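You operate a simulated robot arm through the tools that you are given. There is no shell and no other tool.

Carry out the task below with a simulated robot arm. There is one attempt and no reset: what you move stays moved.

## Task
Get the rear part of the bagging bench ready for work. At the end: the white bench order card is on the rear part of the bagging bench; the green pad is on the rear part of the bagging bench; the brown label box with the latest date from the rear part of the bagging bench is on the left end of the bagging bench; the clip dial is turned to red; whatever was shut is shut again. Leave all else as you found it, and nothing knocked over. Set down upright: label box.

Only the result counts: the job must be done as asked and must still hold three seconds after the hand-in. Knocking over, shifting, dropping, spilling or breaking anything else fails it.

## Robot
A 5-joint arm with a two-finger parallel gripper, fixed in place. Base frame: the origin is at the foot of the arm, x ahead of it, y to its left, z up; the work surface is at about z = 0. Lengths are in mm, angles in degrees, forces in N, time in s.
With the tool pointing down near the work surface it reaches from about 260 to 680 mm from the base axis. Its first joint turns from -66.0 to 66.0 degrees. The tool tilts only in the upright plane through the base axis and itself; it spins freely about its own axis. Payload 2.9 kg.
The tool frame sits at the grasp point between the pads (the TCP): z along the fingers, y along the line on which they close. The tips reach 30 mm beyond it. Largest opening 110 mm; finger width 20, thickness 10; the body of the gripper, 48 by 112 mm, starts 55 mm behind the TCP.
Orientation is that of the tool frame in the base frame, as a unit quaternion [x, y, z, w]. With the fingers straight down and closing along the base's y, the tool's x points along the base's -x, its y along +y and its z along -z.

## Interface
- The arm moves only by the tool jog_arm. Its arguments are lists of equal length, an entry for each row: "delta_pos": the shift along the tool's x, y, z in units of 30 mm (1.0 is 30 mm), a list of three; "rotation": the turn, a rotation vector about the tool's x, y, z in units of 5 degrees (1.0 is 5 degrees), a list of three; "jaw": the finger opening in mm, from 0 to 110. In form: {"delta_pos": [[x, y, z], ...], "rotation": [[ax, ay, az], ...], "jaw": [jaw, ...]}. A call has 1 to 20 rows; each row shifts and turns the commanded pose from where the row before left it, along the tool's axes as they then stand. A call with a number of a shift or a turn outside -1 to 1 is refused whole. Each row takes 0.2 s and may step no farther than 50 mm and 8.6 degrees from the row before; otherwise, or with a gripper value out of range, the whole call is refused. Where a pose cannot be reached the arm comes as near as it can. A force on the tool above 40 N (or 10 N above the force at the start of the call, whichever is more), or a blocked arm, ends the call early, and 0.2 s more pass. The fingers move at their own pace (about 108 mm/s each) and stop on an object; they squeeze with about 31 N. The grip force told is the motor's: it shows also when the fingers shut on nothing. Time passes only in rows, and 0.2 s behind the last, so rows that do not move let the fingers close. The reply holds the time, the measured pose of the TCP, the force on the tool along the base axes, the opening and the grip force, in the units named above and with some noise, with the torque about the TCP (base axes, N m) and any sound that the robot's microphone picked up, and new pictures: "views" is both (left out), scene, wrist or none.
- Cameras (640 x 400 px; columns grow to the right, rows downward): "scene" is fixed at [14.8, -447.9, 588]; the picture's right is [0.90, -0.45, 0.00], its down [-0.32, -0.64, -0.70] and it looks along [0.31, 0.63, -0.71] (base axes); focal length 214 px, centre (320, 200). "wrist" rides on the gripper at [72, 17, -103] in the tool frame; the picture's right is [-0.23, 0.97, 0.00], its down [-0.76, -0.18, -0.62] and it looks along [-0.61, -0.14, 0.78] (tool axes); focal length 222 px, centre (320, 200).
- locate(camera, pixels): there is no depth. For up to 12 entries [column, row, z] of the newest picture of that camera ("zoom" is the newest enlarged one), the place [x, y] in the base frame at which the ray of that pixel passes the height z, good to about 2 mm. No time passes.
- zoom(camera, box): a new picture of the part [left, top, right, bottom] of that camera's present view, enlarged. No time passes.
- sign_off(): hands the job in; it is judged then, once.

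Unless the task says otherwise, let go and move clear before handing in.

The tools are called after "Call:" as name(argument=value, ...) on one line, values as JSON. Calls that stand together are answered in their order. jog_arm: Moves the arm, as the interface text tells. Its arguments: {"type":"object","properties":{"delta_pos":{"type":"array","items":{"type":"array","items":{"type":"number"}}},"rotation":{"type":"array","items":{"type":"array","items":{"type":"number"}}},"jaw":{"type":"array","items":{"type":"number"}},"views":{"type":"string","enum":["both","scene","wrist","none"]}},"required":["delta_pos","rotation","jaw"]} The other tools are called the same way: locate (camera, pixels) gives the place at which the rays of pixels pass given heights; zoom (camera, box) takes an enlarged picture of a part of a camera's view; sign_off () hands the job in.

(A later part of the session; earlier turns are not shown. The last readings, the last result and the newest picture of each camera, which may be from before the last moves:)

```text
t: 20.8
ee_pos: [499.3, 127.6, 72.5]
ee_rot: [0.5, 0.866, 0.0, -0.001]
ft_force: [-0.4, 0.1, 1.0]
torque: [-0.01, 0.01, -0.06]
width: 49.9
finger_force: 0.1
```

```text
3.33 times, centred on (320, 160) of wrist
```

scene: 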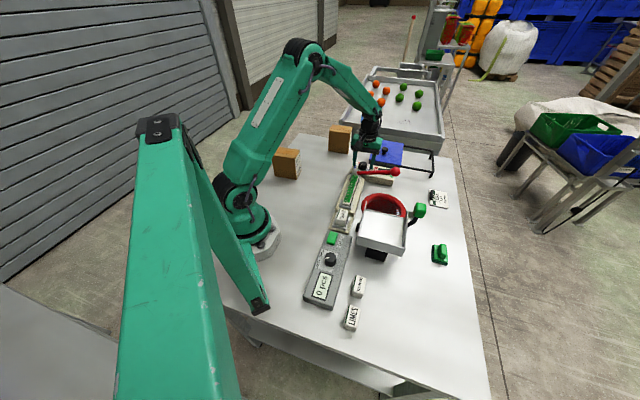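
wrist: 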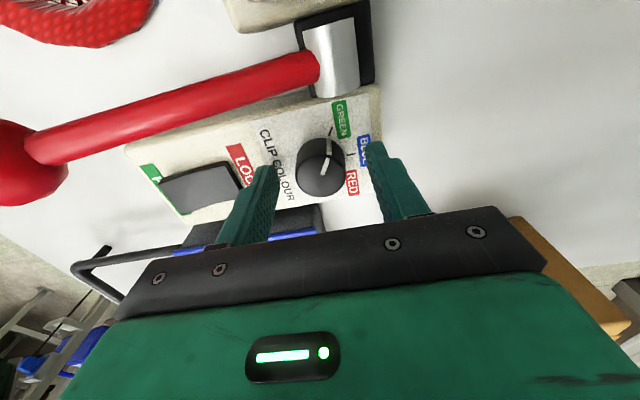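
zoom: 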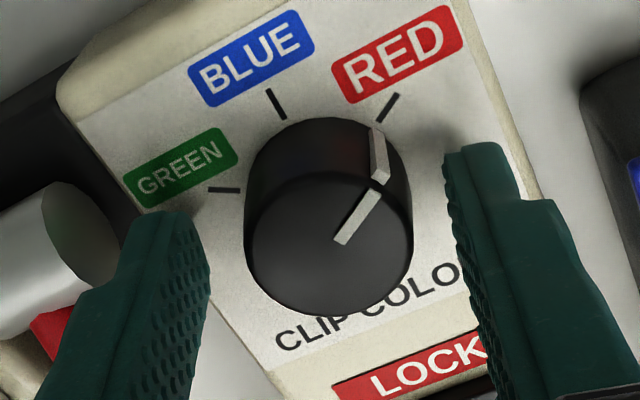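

On release the knob sprang forward to a detent with its pointer lined up with the RED tick (388,107). I'll lift straight up and check from a distance.

Call:
jog_arm(delta_pos=[[0, 0, -0.5], [0, 0, -1], [0, 0, -1], [0, 0, -1], [0, 0, 0]], rotation=[[0, 0, 0], [0, 0, 0], [0, 0, 0], [0, 0, 0], [0, 0, 0]], jaw=[60, 60, 60, 60, 60])

Call:
zoom(camera="wrist", box=[260, 80, 380, 170])

Call:
zoom(camera="scene", box=[345, 140, 415, 190])

```text
t: 22.0
ee_pos: [501.0, 126.9, 177.6]
ee_rot: [0.501, 0.866, 0.0, 0.0]
ft_force: [-0.2, -0.4, -0.5]
torque: [0.01, 0.0, -0.04]
width: 59.9
finger_force: 0.0
```

scene: 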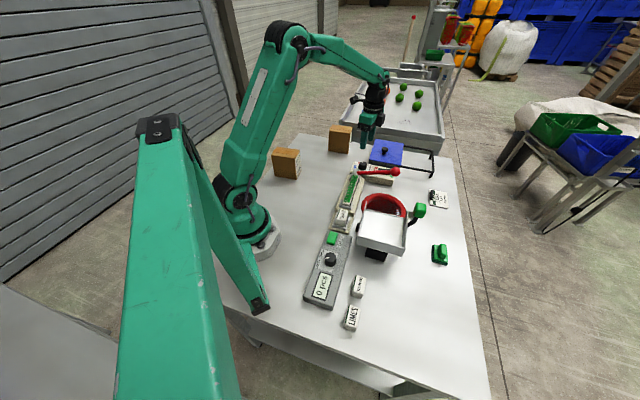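
wrist: 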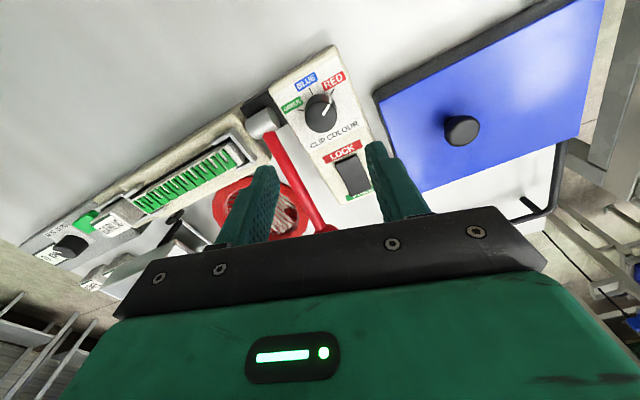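

```text
4.44 times, centred on (320, 125) of wrist
```

zoom: 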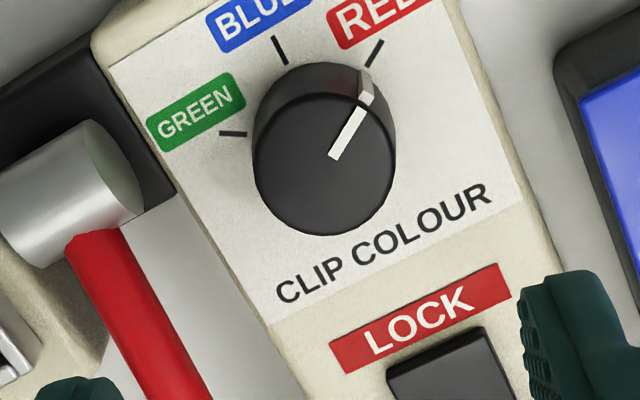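

```text
8.00 times, centred on (380, 165) of scene
```

zoom: 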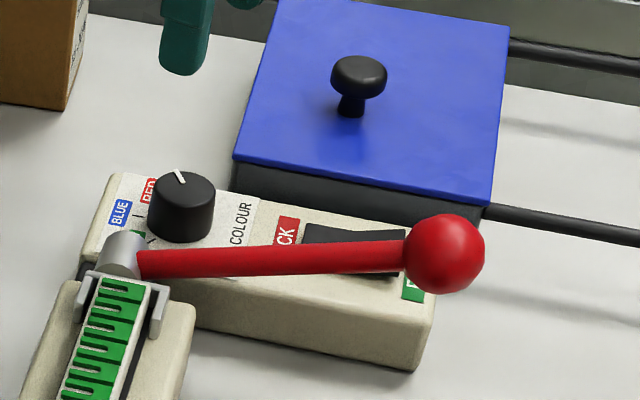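

The dial is on RED with the rocker and lever unchanged. Now I need to verify box two's date, so I'll zoom hard on its label in the scene view and on box one's too.

Call:
zoom(camera="scene", box=[335, 122, 365, 158])

Call:
zoom(camera="scene", box=[285, 145, 310, 182])

```text
11.11 times, centred on (350, 140) of scene
```

zoom: 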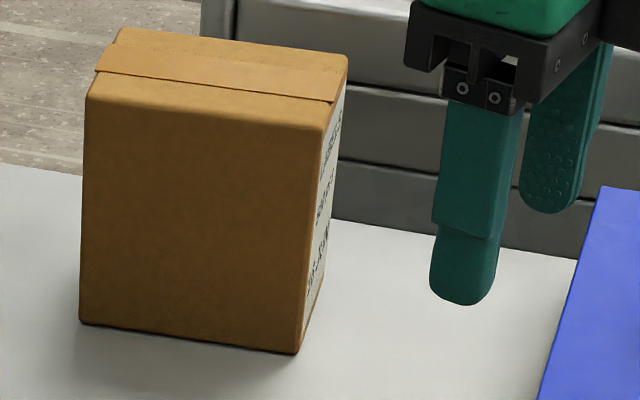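

```text
10.81 times, centred on (298, 164) of scene
```

zoom: 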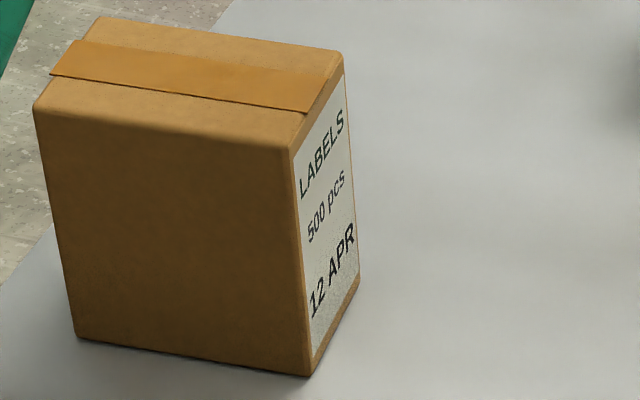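

The scene view can't resolve box two's label, so I'll spin the tool 170° so the wrist camera faces the box's front and read the date.

Call:
jog_arm(delta_pos=[[0, 0, 0], [0, 0, 0], [0, 0, 0], [0, 0, 0], [0, 0, 0], [0, 0, 0], [0, 0, 0], [0, 0, 0], [0, 0, 0], [0, 0, 0], [0, 0, 0], [0, 0, 0], [0, 0, 0], [0, 0, 0], [0, 0, 0], [0, 0, 0], [0, 0, 0], [0, 0, 0], [0, 0, 0], [0, 0, 0]], rotation=[[0, 0, -1], [0, 0, -1], [0, 0, -1], [0, 0, -1], [0, 0, -1], [0, 0, -1], [0, 0, -1], [0, 0, -1], [0, 0, -1], [0, 0, -1], [0, 0, -1], [0, 0, -1], [0, 0, -1], [0, 0, -1], [0, 0, -1], [0, 0, -1], [0, 0, -1], [0, 0, -1], [0, 0, -1], [0, 0, -1]], jaw=[60, 60, 60, 60, 60, 60, 60, 60, 60, 60, 60, 60, 60, 60, 60, 60, 60, 60, 60, 60], views="none")

Call:
jog_arm(delta_pos=[[0, 0, 0], [0, 0, 0], [0, 0, 0], [0, 0, 0], [0, 0, 0], [0, 0, 0], [0, 0, 0], [0, 0, 0], [0, 0, 0], [0, 0, 0], [0, 0, 0], [0, 0, 0], [0, 0, 0], [0, 0, 0], [-0.154, -0.908, 0], [-0.154, -0.908, 0], [-0.154, -0.908, 0], [0, 0, 0]], rotation=[[0, 0, -1], [0, 0, -1], [0, 0, -1], [0, 0, -1], [0, 0, -1], [0, 0, -1], [0, 0, -1], [0, 0, -1], [0, 0, -1], [0, 0, -1], [0, 0, -1], [0, 0, -1], [0, 0, -1], [0, 0, -1], [0, 0, 0], [0, 0, 0], [0, 0, 0], [0, 0, 0]], jaw=[60, 60, 60, 60, 60, 60, 60, 60, 60, 60, 60, 60, 60, 60, 60, 60, 60, 60])

```text
t: 26.2
ee_pos: [500.2, 126.8, 178.5]
ee_rot: [-0.343, 0.939, 0.0, 0.0]
ft_force: [0.8, 1.3, -0.4]
torque: [-0.01, -0.04, 0.01]
width: 60.2
finger_force: 0.0
```

```text
t: 30.0
ee_pos: [573.2, 168.5, 177.7]
ee_rot: [0.82, -0.573, 0.0, 0.0]
ft_force: [0.0, 0.1, 0.1]
torque: [0.02, -0.04, -0.03]
width: 60.2
finger_force: 0.0
```

scene: 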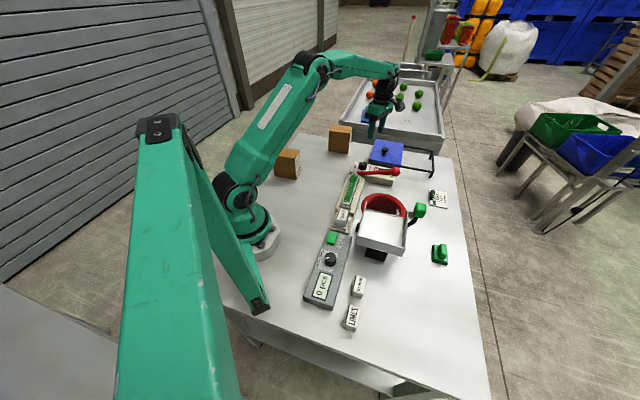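
wrist: 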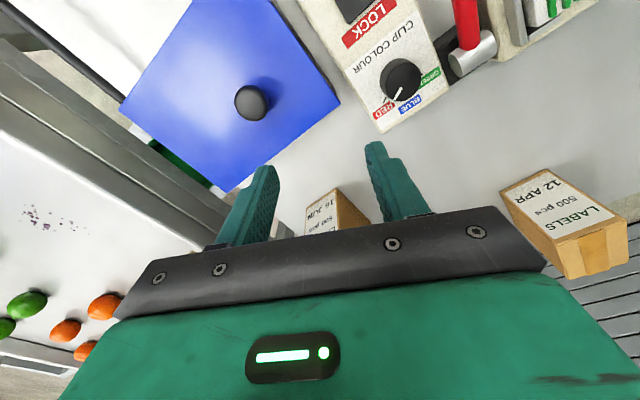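

Both labels are now visible: box two around (325,212) and box one around (560,205). I'll zoom in on both.

Call:
zoom(camera="wrist", box=[290, 180, 380, 240])

Call:
zoom(camera="wrist", box=[490, 160, 640, 280])

Call:
zoom(camera="wrist", box=[100, 100, 280, 210])

Call:
zoom(camera="wrist", box=[320, 0, 460, 110])

```text
6.67 times, centred on (335, 210) of wrist
```

zoom: 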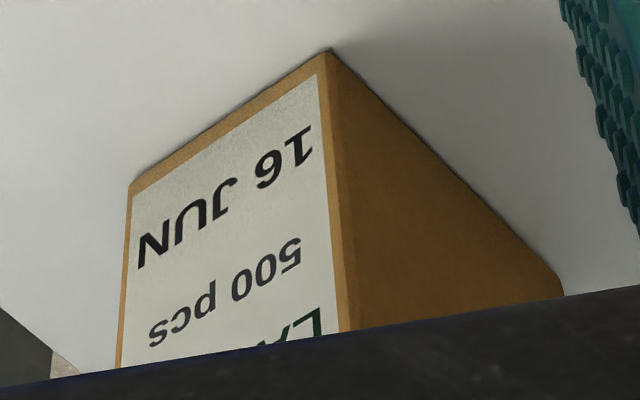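

```text
3.33 times, centred on (565, 220) of wrist
```

zoom: 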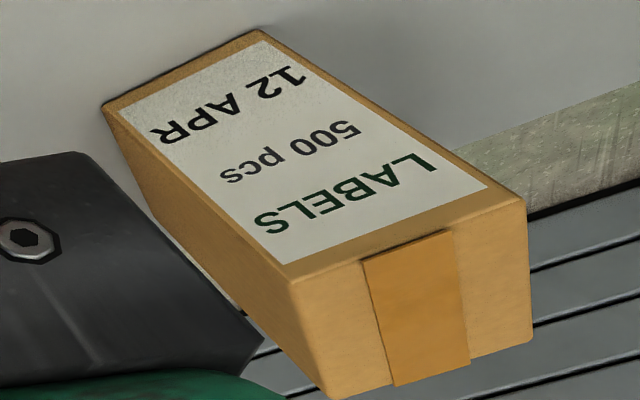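

```text
3.56 times, centred on (190, 155) of wrist
```

zoom: 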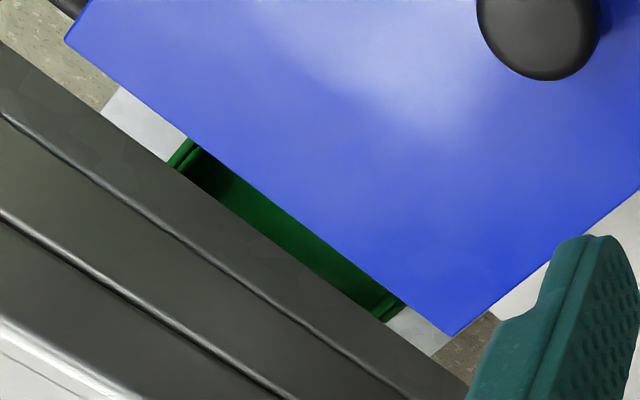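

```text
3.64 times, centred on (390, 55) of wrist
```

zoom: 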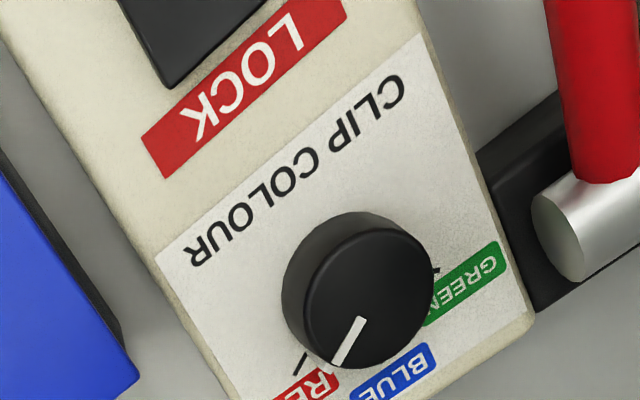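

Confirmed: box two reads 16 JUN and box one 12 APR, so box two is the one to move. I'll locate its bottom corners for the grasp.

Call:
locate(camera="wrist", pixels=[[336.8, 187.5, 0], [306.8, 207.75, 0], [371.3, 223.5, 0], [338, 194, 10], [502, 191, 0], [560, 275, 110]])

Call:
locate(camera="scene", pixels=[[328.4, 150.8, 0], [348.1, 154, 0], [350.5, 145.5, 0], [332.2, 125.1, 110], [327.9, 130.9, 110], [349.9, 133.6, 110], [352.5, 127.3, 110]])

```text
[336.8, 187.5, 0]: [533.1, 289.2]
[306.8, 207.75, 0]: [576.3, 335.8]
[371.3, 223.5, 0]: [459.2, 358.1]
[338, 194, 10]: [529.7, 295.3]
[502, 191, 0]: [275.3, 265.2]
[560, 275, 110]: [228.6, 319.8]
```

```text
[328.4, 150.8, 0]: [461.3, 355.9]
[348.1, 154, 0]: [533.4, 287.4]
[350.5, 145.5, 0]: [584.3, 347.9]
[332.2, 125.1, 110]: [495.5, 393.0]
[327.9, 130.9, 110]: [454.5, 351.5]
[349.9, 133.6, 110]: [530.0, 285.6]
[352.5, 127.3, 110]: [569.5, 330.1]
```

Box two's footprint centre is (518,346), with sides 64×100, turned 47°, and height about 105. I'll yaw to 137°, open wide and go above it at the present height.

Call:
jog_arm(delta_pos=[[0, 0, 0], [0, 0, 0], [0, 0, 0], [0, 0, 0], [0, 0, 0], [0, 0, -0.4], [-0.897, -0.514, 0], [-0.897, -0.514, 0], [-0.897, -0.514, 0], [-0.897, -0.514, 0], [-0.897, -0.514, 0], [-0.897, -0.514, 0], [0, 0, 0]], rotation=[[0, 0, -1], [0, 0, -1], [0, 0, -1], [0, 0, -1], [0, 0, -1], [0, 0, -0.4], [0, 0, 0], [0, 0, 0], [0, 0, 0], [0, 0, 0], [0, 0, 0], [0, 0, 0], [0, 0, 0]], jaw=[100, 100, 100, 100, 100, 100, 100, 100, 100, 100, 100, 100, 100])

Call:
zoom(camera="wrist", box=[200, 60, 440, 230])

Call:
zoom(camera="scene", box=[310, 70, 390, 160])

```text
t: 32.8
ee_pos: [517.7, 346.8, 189.6]
ee_rot: [0.931, -0.366, 0.0, 0.0]
ft_force: [-0.3, 0.3, -0.4]
torque: [0.01, 0.0, -0.02]
width: 100.0
finger_force: 0.1
```

scene: 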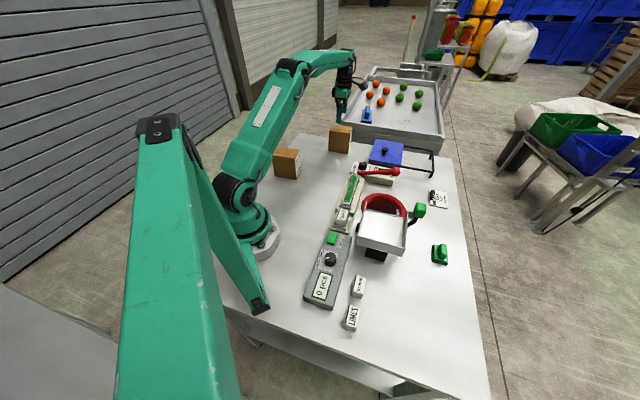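
wrist: 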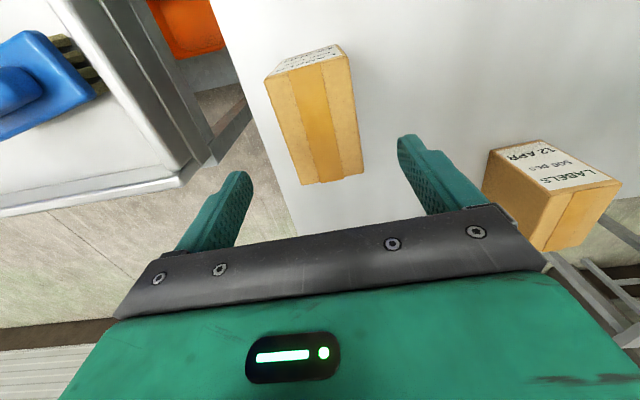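

```text
2.35 times, centred on (320, 145) of wrist
```

zoom: 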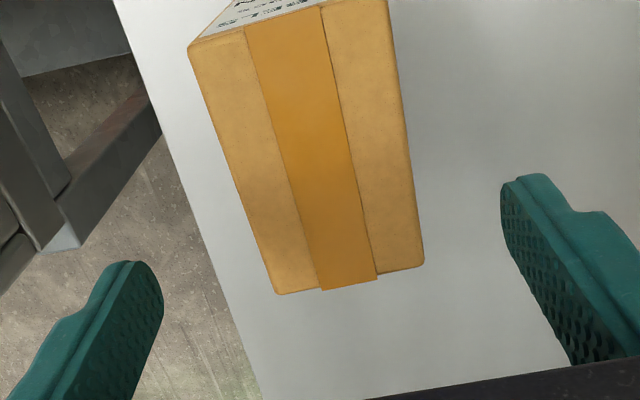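

```text
4.44 times, centred on (350, 115) of scene
```

zoom: 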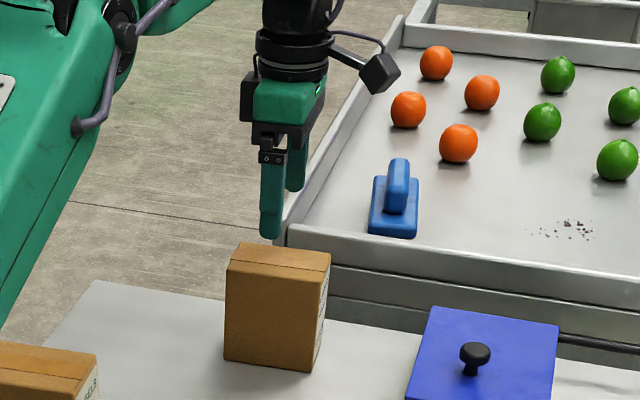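

The box-top centre lines up with the tool axis (zoom 323,170 versus the expected 320,169.5) and the angle matches. I'll descend to TCP z≈65 with jaws open.

Call:
jog_arm(delta_pos=[[0, 0, 0.83], [0, 0, 0.83], [0, 0, 0.83], [0, 0, 0.83], [0, 0, 0.83], [0, 0, 0]], rotation=[[0, 0, 0], [0, 0, 0], [0, 0, 0], [0, 0, 0], [0, 0, 0], [0, 0, 0]], jaw=[100, 100, 100, 100, 100, 100])

```text
t: 34.2
ee_pos: [517.0, 345.1, 65.9]
ee_rot: [0.931, -0.365, -0.001, 0.001]
ft_force: [0.4, -0.3, 0.7]
torque: [-0.04, 0.02, 0.04]
width: 100.0
finger_force: 0.1
```

scene: 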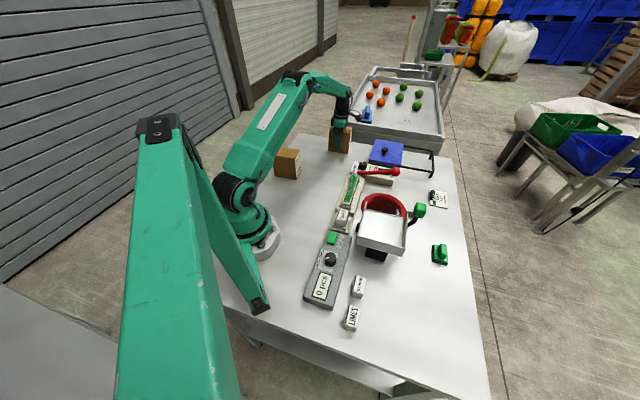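
wrist: 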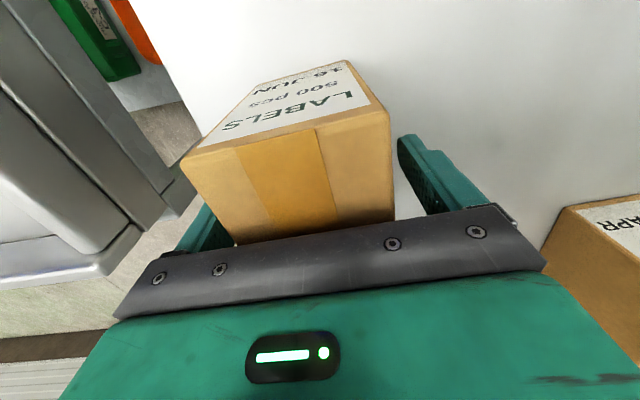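

The fingers straddle the box with no contact force. I'll close on it and lift a little to check the grip.

Call:
jog_arm(delta_pos=[[0, 0, 0], [0, 0, 0], [0, 0, 0], [0, 0, -0.3], [0, 0, -0.3], [0, 0, 0]], rotation=[[0, 0, 0], [0, 0, 0], [0, 0, 0], [0, 0, 0], [0, 0, 0], [0, 0, 0]], jaw=[40, 40, 40, 40, 40, 40])

```text
t: 35.6
ee_pos: [517.0, 344.1, 82.9]
ee_rot: [0.931, -0.366, 0.0, 0.0]
ft_force: [0.1, 0.9, -3.5]
torque: [0.03, 0.03, 0.01]
width: 65.3
finger_force: 30.5
```

scene: 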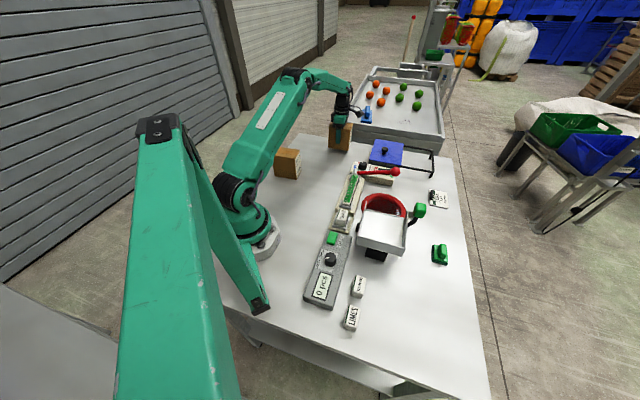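
wrist: 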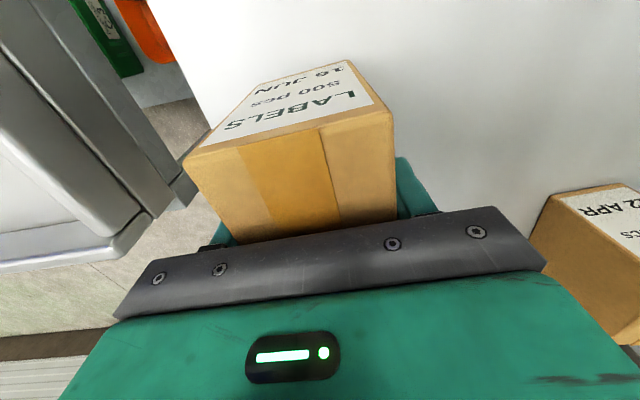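

The box is held (opening 65.3, about 3.5 N of weight) and hangs level. I'll lift it to TCP z≈330 before crossing over the bench.

Call:
jog_arm(delta_pos=[[0, 0, -0.915], [0, 0, -0.915], [0, 0, -0.915], [0, 0, -0.915], [0, 0, -0.915], [0, 0, -0.915], [0, 0, -0.915], [0, 0, -0.915], [0, 0, -0.915], [0, 0, 0]], rotation=[[0, 0, 0], [0, 0, 0], [0, 0, 0], [0, 0, 0], [0, 0, 0], [0, 0, 0], [0, 0, 0], [0, 0, 0], [0, 0, 0], [0, 0, 0]], jaw=[40, 40, 40, 40, 40, 40, 40, 40, 40, 40])

```text
t: 37.8
ee_pos: [506.7, 337.8, 325.5]
ee_rot: [0.931, -0.366, -0.001, 0.001]
ft_force: [-0.2, -0.8, -2.8]
torque: [-0.05, -0.02, 0.0]
width: 64.7
finger_force: 31.0
out of reach, approached as far as the arm can: row 9
```

scene: 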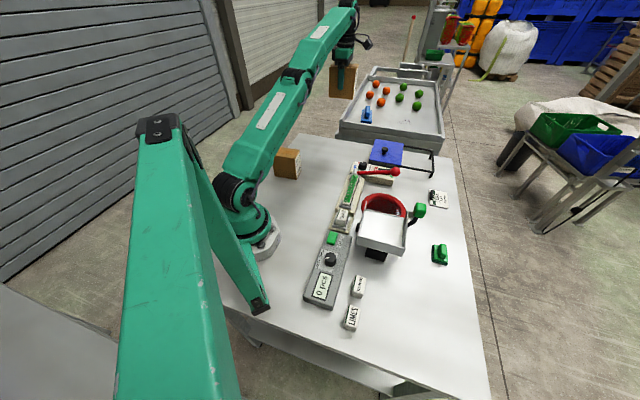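
wrist: 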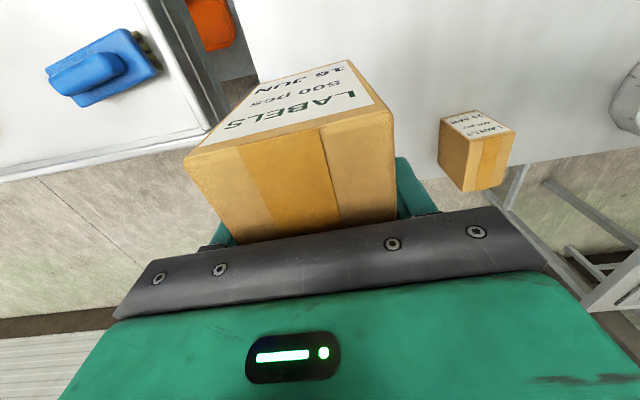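

The arm hit its reach limit near z=325, which is high enough. The box is still held level, so I'll cross toward the left end in two stages.

Call:
jog_arm(delta_pos=[[0.45, 0.939, 0], [0.45, 0.939, 0], [0.45, 0.939, 0], [0.45, 0.939, 0], [0.45, 0.939, 0], [0.45, 0.939, 0], [0.45, 0.939, 0], [0.45, 0.939, 0], [0.45, 0.939, 0], [0.45, 0.939, 0], [0.45, 0.939, 0], [0.45, 0.939, 0], [0.45, 0.939, 0], [0, 0, 0]], rotation=[[0, 0, 0], [0, 0, 0], [0, 0, 0], [0, 0, 0], [0, 0, 0], [0, 0, 0], [0, 0, 0], [0, 0, 0], [0, 0, 0], [0, 0, 0], [0, 0, 0], [0, 0, 0], [0, 0, 0], [0, 0, 0]], jaw=[40, 40, 40, 40, 40, 40, 40, 40, 40, 40, 40, 40, 40, 40])

```text
t: 40.8
ee_pos: [386.3, -48.9, 323.7]
ee_rot: [0.931, -0.366, 0.0, 0.0]
ft_force: [0.0, -0.6, -3.0]
torque: [0.0, -0.01, 0.0]
width: 65.0
finger_force: 30.9
```

scene: 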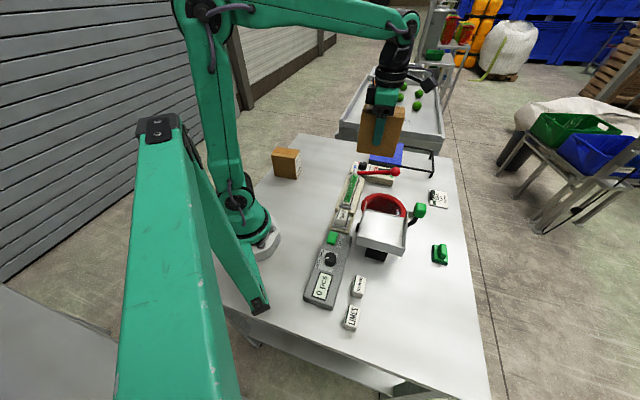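
wrist: 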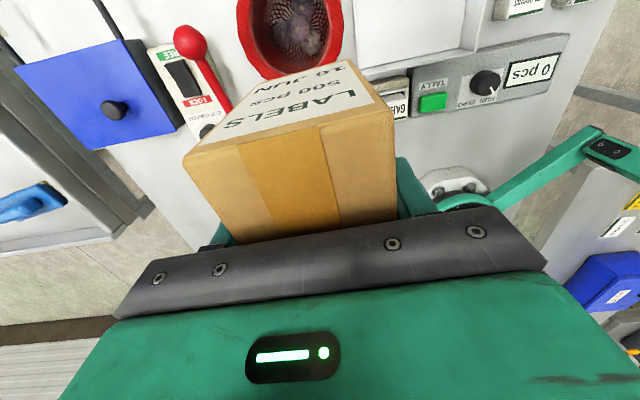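

The box is over the middle at z≈324, held firmly. A green beam appears near the left end (wrist 540,170; scene 200,220), so I'll look at it before continuing.

Call:
zoom(camera="wrist", box=[400, 80, 640, 230])

Call:
zoom(camera="scene", box=[100, 90, 340, 400])

Call:
locate(camera="scene", pixels=[[258, 308, 0], [258, 308, 50], [258, 308, 100], [158, 128, 300], [158, 128, 400], [225, 255, 100], [225, 255, 50]])

Call:
locate(camera="wrist", pixels=[[608, 150, 0], [608, 150, 50], [608, 150, 100], [540, 175, 50], [500, 195, 50], [460, 188, 20], [590, 85, 0]])

```text
2.67 times, centred on (520, 155) of wrist
```

zoom: 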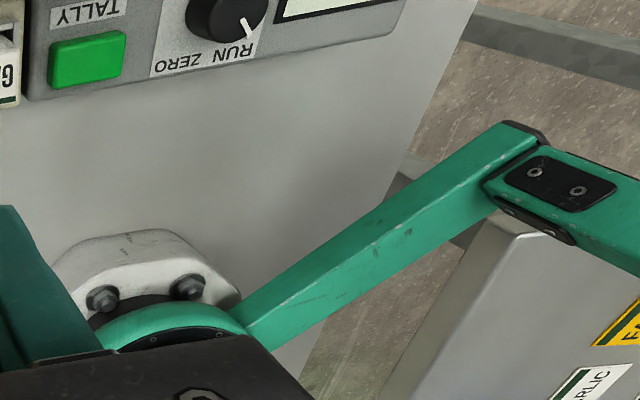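

```text
1.29 times, centred on (220, 245) of scene
```

zoom: 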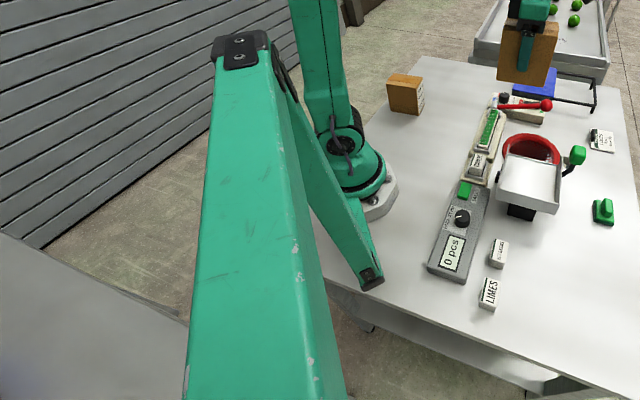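

```text
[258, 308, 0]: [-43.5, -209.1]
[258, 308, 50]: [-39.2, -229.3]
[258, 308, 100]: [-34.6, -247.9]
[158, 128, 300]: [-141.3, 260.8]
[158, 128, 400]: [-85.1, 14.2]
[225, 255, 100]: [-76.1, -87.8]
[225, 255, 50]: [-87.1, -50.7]
```

```text
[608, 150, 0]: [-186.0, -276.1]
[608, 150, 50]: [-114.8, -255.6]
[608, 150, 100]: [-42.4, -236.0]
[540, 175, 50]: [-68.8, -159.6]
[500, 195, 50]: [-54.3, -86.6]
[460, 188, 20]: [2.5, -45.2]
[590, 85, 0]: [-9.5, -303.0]
```

The green beam is the camera mast beside the robot base, well off my path (it stands near x≈−40…15). I'll continue to above the left-end spot at about (276,−431).

Call:
jog_arm(delta_pos=[[0.46, 0.911, 0], [0.46, 0.911, 0], [0.46, 0.911, 0], [0.46, 0.911, 0], [0.46, 0.911, 0], [0.46, 0.911, 0], [0.46, 0.911, 0], [0.46, 0.911, 0], [0.46, 0.911, 0], [0.46, 0.911, 0], [0.46, 0.911, 0], [0.46, 0.911, 0], [0.46, 0.911, 0], [0, 0, 0]], rotation=[[0, 0, 0], [0, 0, 0], [0, 0, 0], [0, 0, 0], [0, 0, 0], [0, 0, 0], [0, 0, 0], [0, 0, 0], [0, 0, 0], [0, 0, 0], [0, 0, 0], [0, 0, 0], [0, 0, 0], [0, 0, 0]], jaw=[40, 40, 40, 40, 40, 40, 40, 40, 40, 40, 40, 40, 40, 40])

```text
t: 43.8
ee_pos: [374.9, -271.5, 325.4]
ee_rot: [0.929, -0.37, 0.001, 0.0]
ft_force: [0.0, 0.0, -3.4]
torque: [0.04, 0.0, -0.01]
width: 64.8
finger_force: 31.0
out of reach, approached as far as the arm can: row 7, 8, 9, 10, 11, 12, 13
```

scene: 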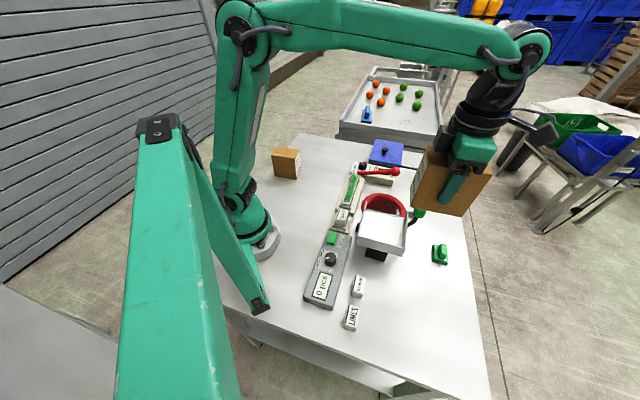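
wrist: 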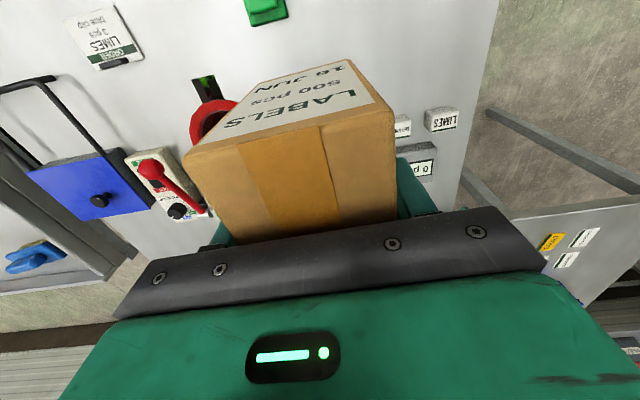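

The arm stopped at (375,−271) because the wrist spin seems to be near its limit (yaw 137° with the base turned −36°). I'll turn the tool 90° clockwise in place, which keeps the box square with the bench, and then continue.

Call:
jog_arm(delta_pos=[[0, 0, 0], [0, 0, 0], [0, 0, 0], [0, 0, 0], [0, 0, 0], [0, 0, 0], [0, 0, 0], [0, 0, 0], [0, 0, 0], [0, 0, 0], [0, 0, 0], [0, 0, 0], [0, 0, 0], [0, 0, 0], [0, 0, 0], [0, 0, 0], [0, 0, 0], [0, 0, 0], [0, 0, 0]], rotation=[[0, 0, 1], [0, 0, 1], [0, 0, 1], [0, 0, 1], [0, 0, 1], [0, 0, 1], [0, 0, 1], [0, 0, 1], [0, 0, 1], [0, 0, 1], [0, 0, 1], [0, 0, 1], [0, 0, 1], [0, 0, 1], [0, 0, 1], [0, 0, 1], [0, 0, 1], [0, 0, 1], [0, 0, 0]], jaw=[40, 40, 40, 40, 40, 40, 40, 40, 40, 40, 40, 40, 40, 40, 40, 40, 40, 40, 40])

```text
t: 47.8
ee_pos: [374.7, -269.8, 324.8]
ee_rot: [-0.399, 0.917, 0.0, -0.001]
ft_force: [0.2, 0.1, -3.9]
torque: [0.01, -0.01, -0.01]
width: 64.9
finger_force: 31.6
```

scene: 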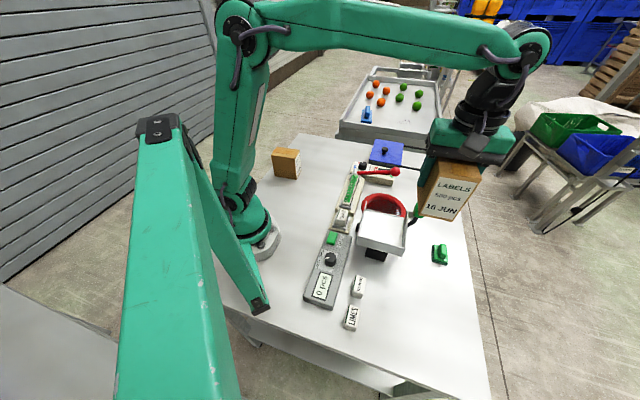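
wrist: 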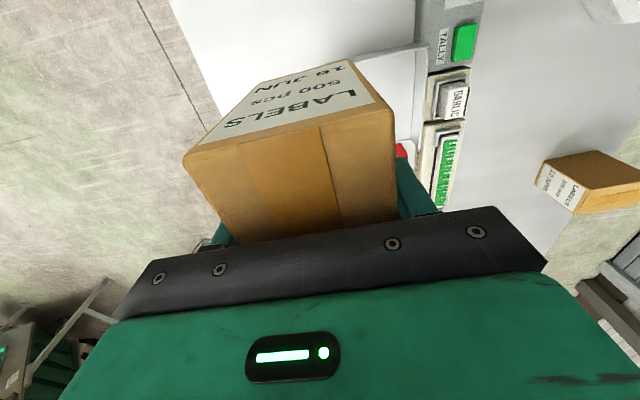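

The box is now square to the bench, with its label facing the camera. I'll move above the left-end spot (279,−428) at height.

Call:
jog_arm(delta_pos=[[0.86, -0.181, 0], [0.86, -0.181, 0], [0.86, -0.181, 0], [0.86, -0.181, 0], [0.86, -0.181, 0], [0.86, -0.181, 0], [0.86, -0.181, 0], [0, 0, 0]], rotation=[[0, 0, 0], [0, 0, 0], [0, 0, 0], [0, 0, 0], [0, 0, 0], [0, 0, 0], [0, 0, 0], [0, 0, 0]], jaw=[40, 40, 40, 40, 40, 40, 40, 40])

```text
t: 49.6
ee_pos: [278.5, -429.0, 325.0]
ee_rot: [-0.4, 0.917, 0.001, 0.0]
ft_force: [0.1, -0.3, -3.2]
torque: [0.02, -0.01, -0.01]
width: 64.8
finger_force: 31.6
```

scene: 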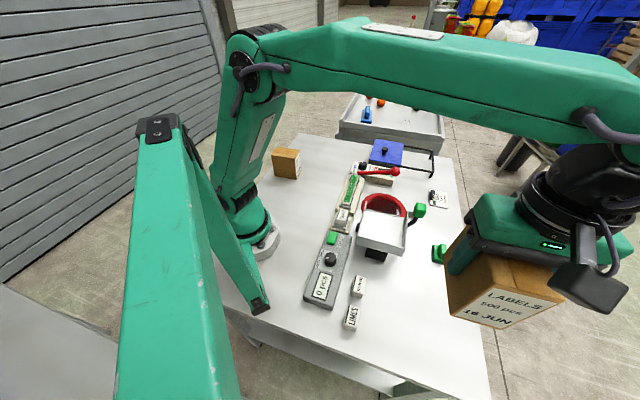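
wrist: 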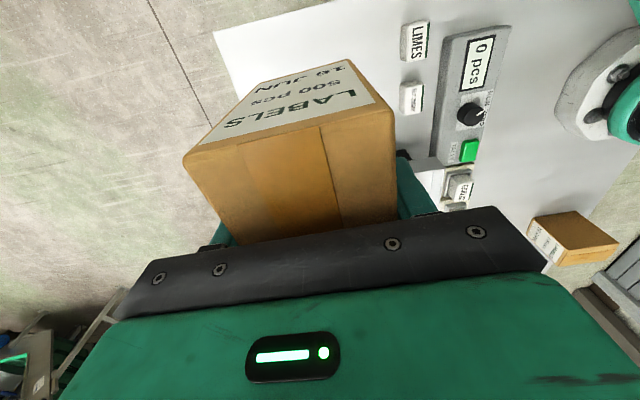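

The box is above the left end, and the bench's front-left corner shows at wrist (213,32). I'll check that corner and the LIMES block positions before lowering.

Call:
locate(camera="wrist", pixels=[[213, 32, 0], [350, 0, 0], [403, 60, 0], [404, 112, 0], [425, 60, 20]])

```text
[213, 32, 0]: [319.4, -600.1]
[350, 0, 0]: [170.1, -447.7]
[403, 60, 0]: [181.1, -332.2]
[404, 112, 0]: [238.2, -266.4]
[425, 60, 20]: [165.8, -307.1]
```

The corner is at u≈−198, so the box will sit fully on the left end, about 40 mm in from the left edge and clear of the LIMES block. I'll lower to about z=100.

Call:
jog_arm(delta_pos=[[0, 0, 0.94], [0, 0, 0.94], [0, 0, 0.94], [0, 0, 0.94], [0, 0, 0.94], [0, 0, 0.94], [0, 0, 0.94], [0, 0, 0.94], [0, 0, 0]], rotation=[[0, 0, 0], [0, 0, 0], [0, 0, 0], [0, 0, 0], [0, 0, 0], [0, 0, 0], [0, 0, 0], [0, 0, 0], [0, 0, 0]], jaw=[40, 40, 40, 40, 40, 40, 40, 40, 40])

```text
t: 51.6
ee_pos: [277.8, -427.8, 100.4]
ee_rot: [-0.399, 0.917, 0.0, 0.0]
ft_force: [-0.1, -0.3, -3.9]
torque: [0.04, 0.0, -0.03]
width: 64.9
finger_force: 30.8
```

scene: 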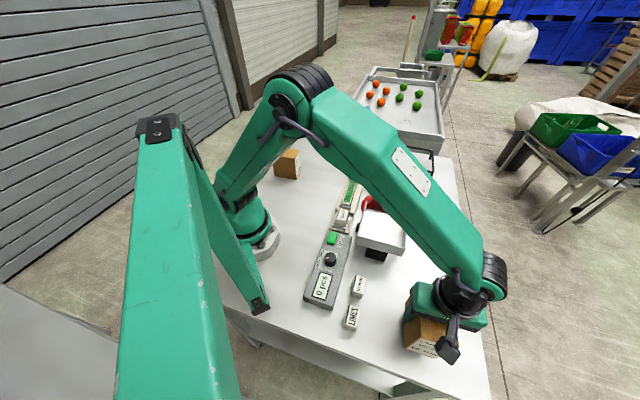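
wrist: 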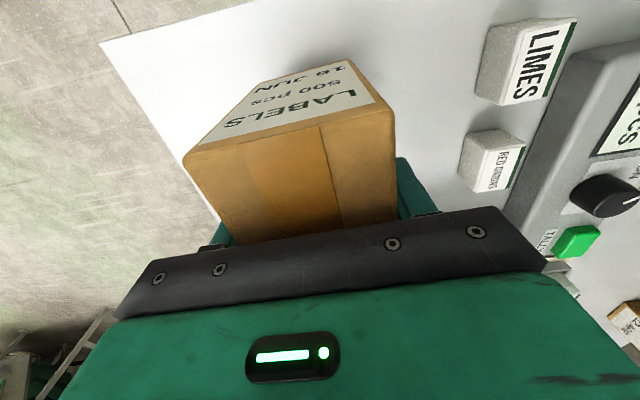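

Clear all round, with the box bottom at about z=34. I'll lower gently toward the bench and watch the vertical force for touch-down.

Call:
jog_arm(delta_pos=[[0, 0, 0.5], [0, 0, 0.4], [0, 0, 0.15], [0, 0, 0]], rotation=[[0, 0, 0], [0, 0, 0], [0, 0, 0], [0, 0, 0]], jaw=[40, 40, 40, 40], views="none")

```text
t: 52.6
ee_pos: [277.3, -427.8, 68.8]
ee_rot: [-0.399, 0.917, 0.0, 0.0]
ft_force: [0.0, -0.1, -3.9]
torque: [0.01, -0.03, -0.01]
width: 64.6
finger_force: 30.9
```

Call:
jog_arm(delta_pos=[[0, 0, 0.05], [0, 0, 0.03], [0, 0, 0]], rotation=[[0, 0, 0], [0, 0, 0], [0, 0, 0]], jaw=[40, 40, 40], views="none")

```text
t: 53.4
ee_pos: [278.2, -428.3, 66.9]
ee_rot: [-0.4, 0.917, 0.0, 0.0]
ft_force: [0.8, -0.1, -2.6]
torque: [-0.01, -0.01, 0.01]
width: 64.9
finger_force: 30.9
```

The load dropped from −3.9 to −2.6 N, so the box is just about touching. I'll lower 1 mm more to confirm.

Call:
jog_arm(delta_pos=[[0, 0, 0.03], [0, 0, 0]], rotation=[[0, 0, 0], [0, 0, 0]], jaw=[40, 40], views="none")

```text
t: 54.0
ee_pos: [278.2, -427.9, 66.4]
ee_rot: [-0.399, 0.917, 0.001, 0.0]
ft_force: [-1.6, 2.1, 4.7]
torque: [-0.03, 0.46, -0.11]
width: 65.0
finger_force: 31.0
```

The force is now +4.7 N, so the box rests on the bench. I'll open the jaw slowly and rise straight up.

Call:
jog_arm(delta_pos=[[0, 0, 0], [0, 0, 0], [0, 0, 0], [0, 0, -0.5], [0, 0, -0.9], [0, 0, -0.9], [0, 0, -0.9], [0, 0, -0.9], [0, 0, -0.9], [0, 0, 0]], rotation=[[0, 0, 0], [0, 0, 0], [0, 0, 0], [0, 0, 0], [0, 0, 0], [0, 0, 0], [0, 0, 0], [0, 0, 0], [0, 0, 0], [0, 0, 0]], jaw=[75, 95, 95, 95, 95, 95, 95, 95, 95, 95])

Call:
zoom(camera="scene", box=[330, 260, 500, 400])

```text
t: 56.2
ee_pos: [278.4, -427.5, 215.6]
ee_rot: [-0.399, 0.917, 0.0, 0.0]
ft_force: [-0.7, 0.4, -0.5]
torque: [-0.02, -0.01, 0.01]
width: 95.2
finger_force: 0.1
```

scene: 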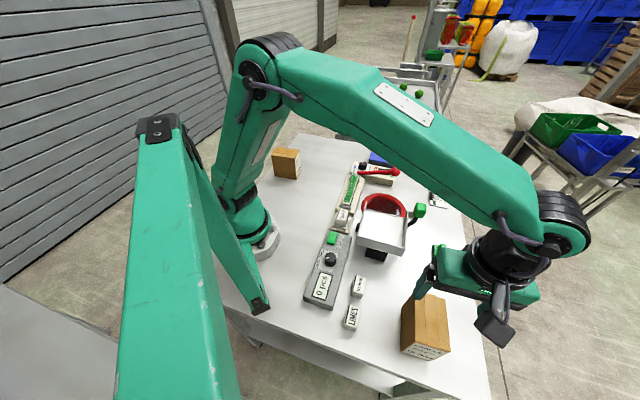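
wrist: 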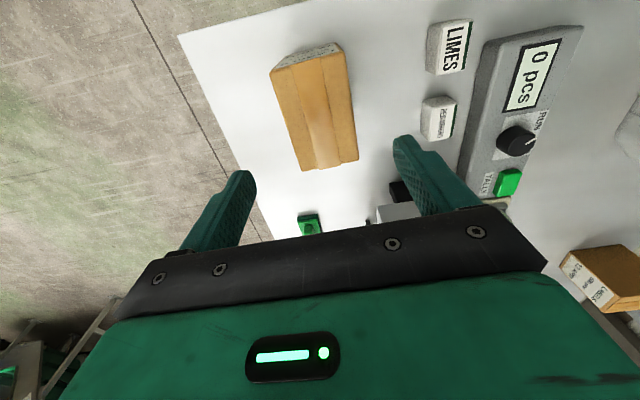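

```text
2.86 times, centred on (415, 330) of scene
```

zoom: 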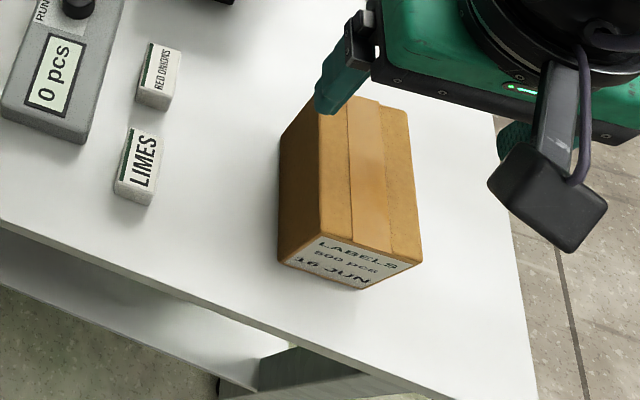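

The 16 JUN box stands upright on the left end, with the LIMES and RED ONIONS blocks untouched. Next I'll move over toward the green pad for a close look.

Call:
jog_arm(delta_pos=[[-0.87, -0.281, 0], [-0.87, -0.281, 0], [-0.87, -0.281, 0], [-0.87, -0.281, 0], [-0.87, -0.281, 0], [-0.87, -0.281, 0], [-0.87, -0.281, 0], [-0.87, -0.281, 0], [0, 0, 0]], rotation=[[0, 0, 0], [0, 0, 0], [0, 0, 0], [0, 0, 0], [0, 0, 0], [0, 0, 0], [0, 0, 0], [0, 0, 0], [0, 0, 0]], jaw=[70, 70, 70, 70, 70, 70, 70, 70, 70])

Call:
zoom(camera="wrist", box=[220, 60, 420, 220])

Call:
zoom(camera="scene", box=[410, 180, 480, 280])

```text
t: 58.2
ee_pos: [469.7, -320.4, 215.1]
ee_rot: [-0.399, 0.917, 0.0, 0.001]
ft_force: [-1.0, -0.3, -0.2]
torque: [0.01, -0.04, -0.02]
width: 69.7
finger_force: 0.1
```

scene: 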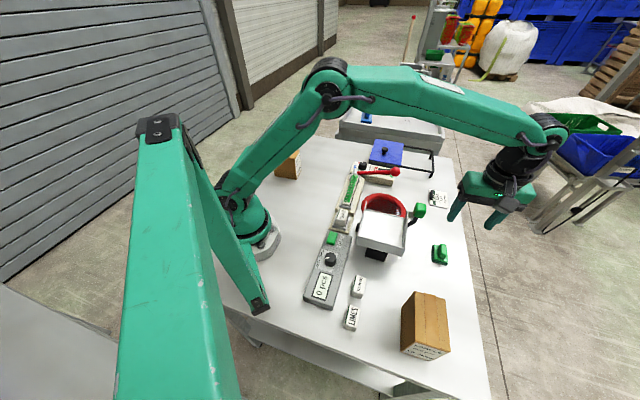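
wrist: 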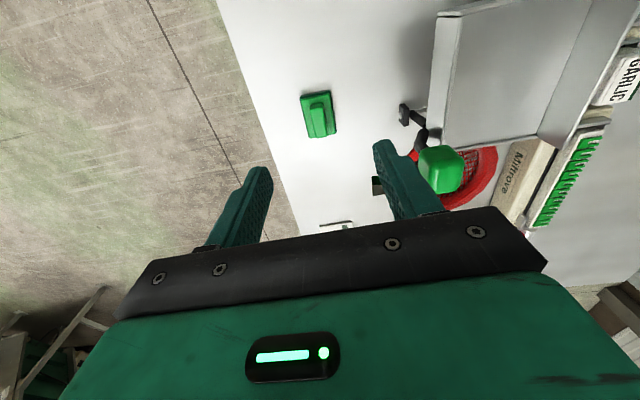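

```text
2.50 times, centred on (320, 140) of wrist
```

zoom: 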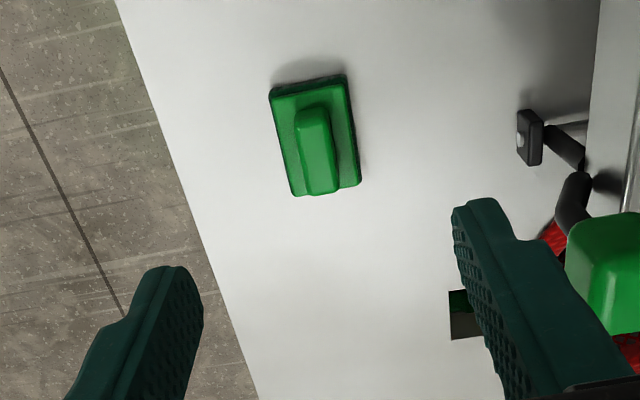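

```text
4.00 times, centred on (445, 230) of scene
```

zoom: 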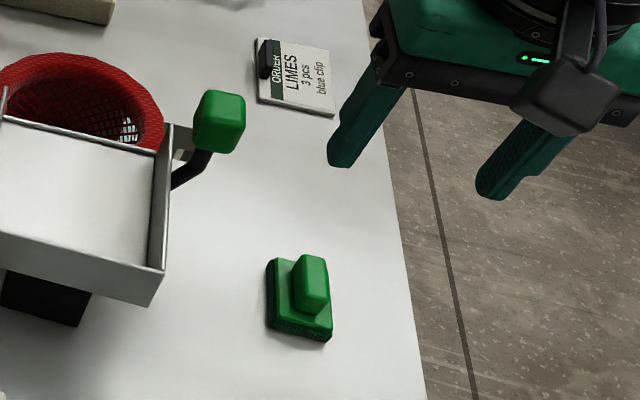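

The pad has a flat base and a ridge handle running along the bench's length. I'll triangulate its handle and base from both views.

Call:
locate(camera="wrist", pixels=[[318.4, 118, 20], [318.4, 118, 40], [318.4, 118, 60], [300, 96.8, 15], [330, 90.4, 15], [336, 134, 15], [309, 138.4, 15], [301, 97, 0], [330, 93, 0]])

Call:
locate(camera="scene", pixels=[[442.75, 247, 20], [442.75, 247, 40], [442.75, 247, 60], [431.9, 263.5, 0], [446.7, 265.5, 0], [448, 257, 0], [432.5, 245, 15]])

Call:
zoom(camera="scene", box=[425, 238, 455, 272])

```text
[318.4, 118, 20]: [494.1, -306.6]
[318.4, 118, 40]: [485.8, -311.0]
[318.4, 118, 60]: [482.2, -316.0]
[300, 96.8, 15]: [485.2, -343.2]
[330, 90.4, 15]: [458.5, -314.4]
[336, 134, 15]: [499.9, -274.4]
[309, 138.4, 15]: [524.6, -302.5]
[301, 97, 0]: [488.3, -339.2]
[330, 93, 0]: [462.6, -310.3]
```

```text
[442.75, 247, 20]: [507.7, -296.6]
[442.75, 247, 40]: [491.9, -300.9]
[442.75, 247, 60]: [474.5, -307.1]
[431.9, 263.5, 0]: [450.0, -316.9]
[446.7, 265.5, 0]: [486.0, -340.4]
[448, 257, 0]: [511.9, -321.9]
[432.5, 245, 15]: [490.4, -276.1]
```

```text
11.76 times, centred on (440, 255) of scene
```

zoom: 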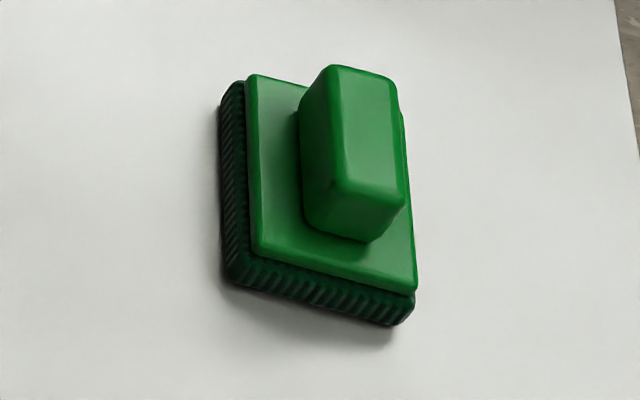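

I'll refine the handle and base positions with the enlarged view.

Call:
locate(camera="zoom", pixels=[[368, 135, 30], [368, 135, 40], [368, 135, 50], [250, 75, 15], [260, 245, 15], [412, 290, 15], [235, 285, 2], [400, 325, 2], [222, 100, 2], [345, 185, 45], [332, 68, 45]])

Call:
locate(camera="wrist", pixels=[[318.8, 119.6, 30], [318.8, 119.6, 40], [318.8, 119.6, 50], [310.8, 104, 45], [323.2, 101.2, 45], [326.8, 136, 45], [314.8, 137.2, 45]])

```text
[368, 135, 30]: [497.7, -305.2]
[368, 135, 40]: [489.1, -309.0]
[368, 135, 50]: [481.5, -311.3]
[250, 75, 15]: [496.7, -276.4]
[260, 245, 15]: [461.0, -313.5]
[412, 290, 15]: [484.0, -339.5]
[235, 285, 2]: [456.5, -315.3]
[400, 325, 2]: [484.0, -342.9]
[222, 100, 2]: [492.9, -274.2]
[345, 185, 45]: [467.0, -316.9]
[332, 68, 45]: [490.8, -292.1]
```

```text
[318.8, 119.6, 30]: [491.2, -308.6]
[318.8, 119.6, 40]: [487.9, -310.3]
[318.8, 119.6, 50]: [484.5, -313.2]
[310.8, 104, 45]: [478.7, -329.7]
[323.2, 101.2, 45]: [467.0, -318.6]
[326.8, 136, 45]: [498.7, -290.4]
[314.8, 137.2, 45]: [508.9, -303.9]
```

The handle's centre is at about (489.5,−309), top z≈41, roughly 16 wide and 43 long, aligned at 45°. I'll yaw 2°, centre over it, and descend part-way.

Call:
jog_arm(delta_pos=[[0, 0, 0], [-0.74, -0.193, 0], [0, 0, 0.9], [0, 0, 0.9], [0, 0, 0.9], [0, 0, 0.5], [0, 0, 0]], rotation=[[0, 0, 0.4], [0, 0, 0], [0, 0, 0], [0, 0, 0], [0, 0, 0], [0, 0, 0], [0, 0, 0]], jaw=[60, 60, 60, 60, 60, 60, 60])

Call:
zoom(camera="wrist", box=[230, 80, 410, 215])

```text
t: 59.8
ee_pos: [490.7, -308.2, 116.9]
ee_rot: [-0.382, 0.924, -0.001, 0.0]
ft_force: [-0.4, -0.1, 0.3]
torque: [-0.02, -0.02, -0.02]
width: 60.0
finger_force: 0.0
```

scene: 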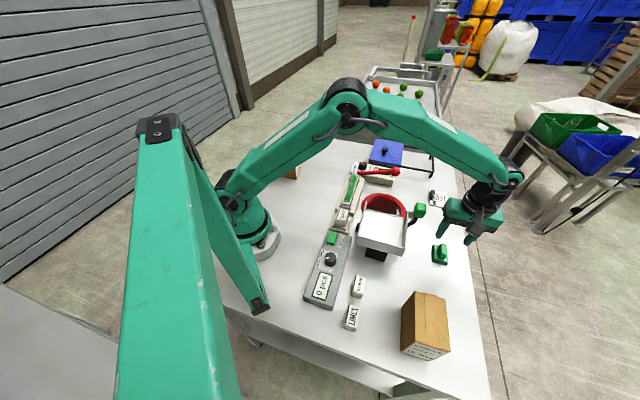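
wrist: 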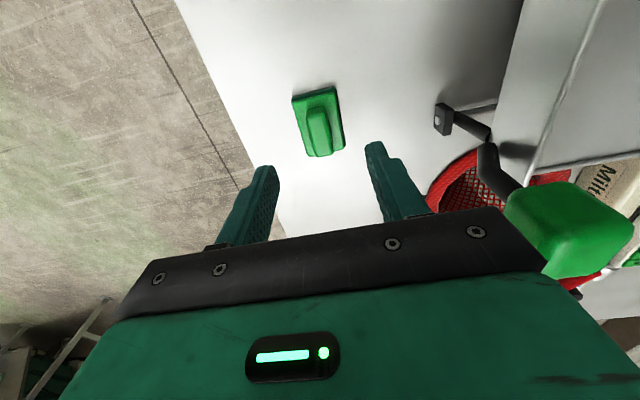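

```text
2.96 times, centred on (320, 148) of wrist
```

zoom: 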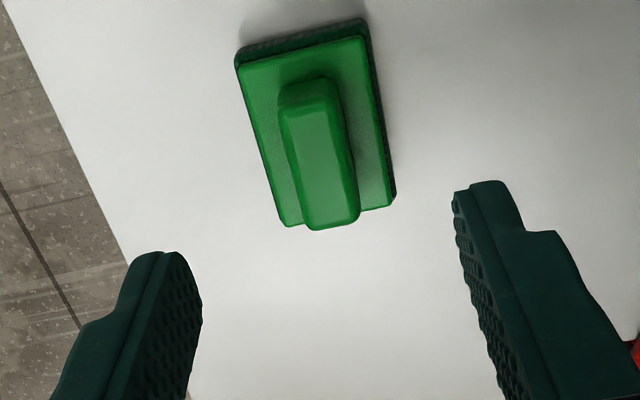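

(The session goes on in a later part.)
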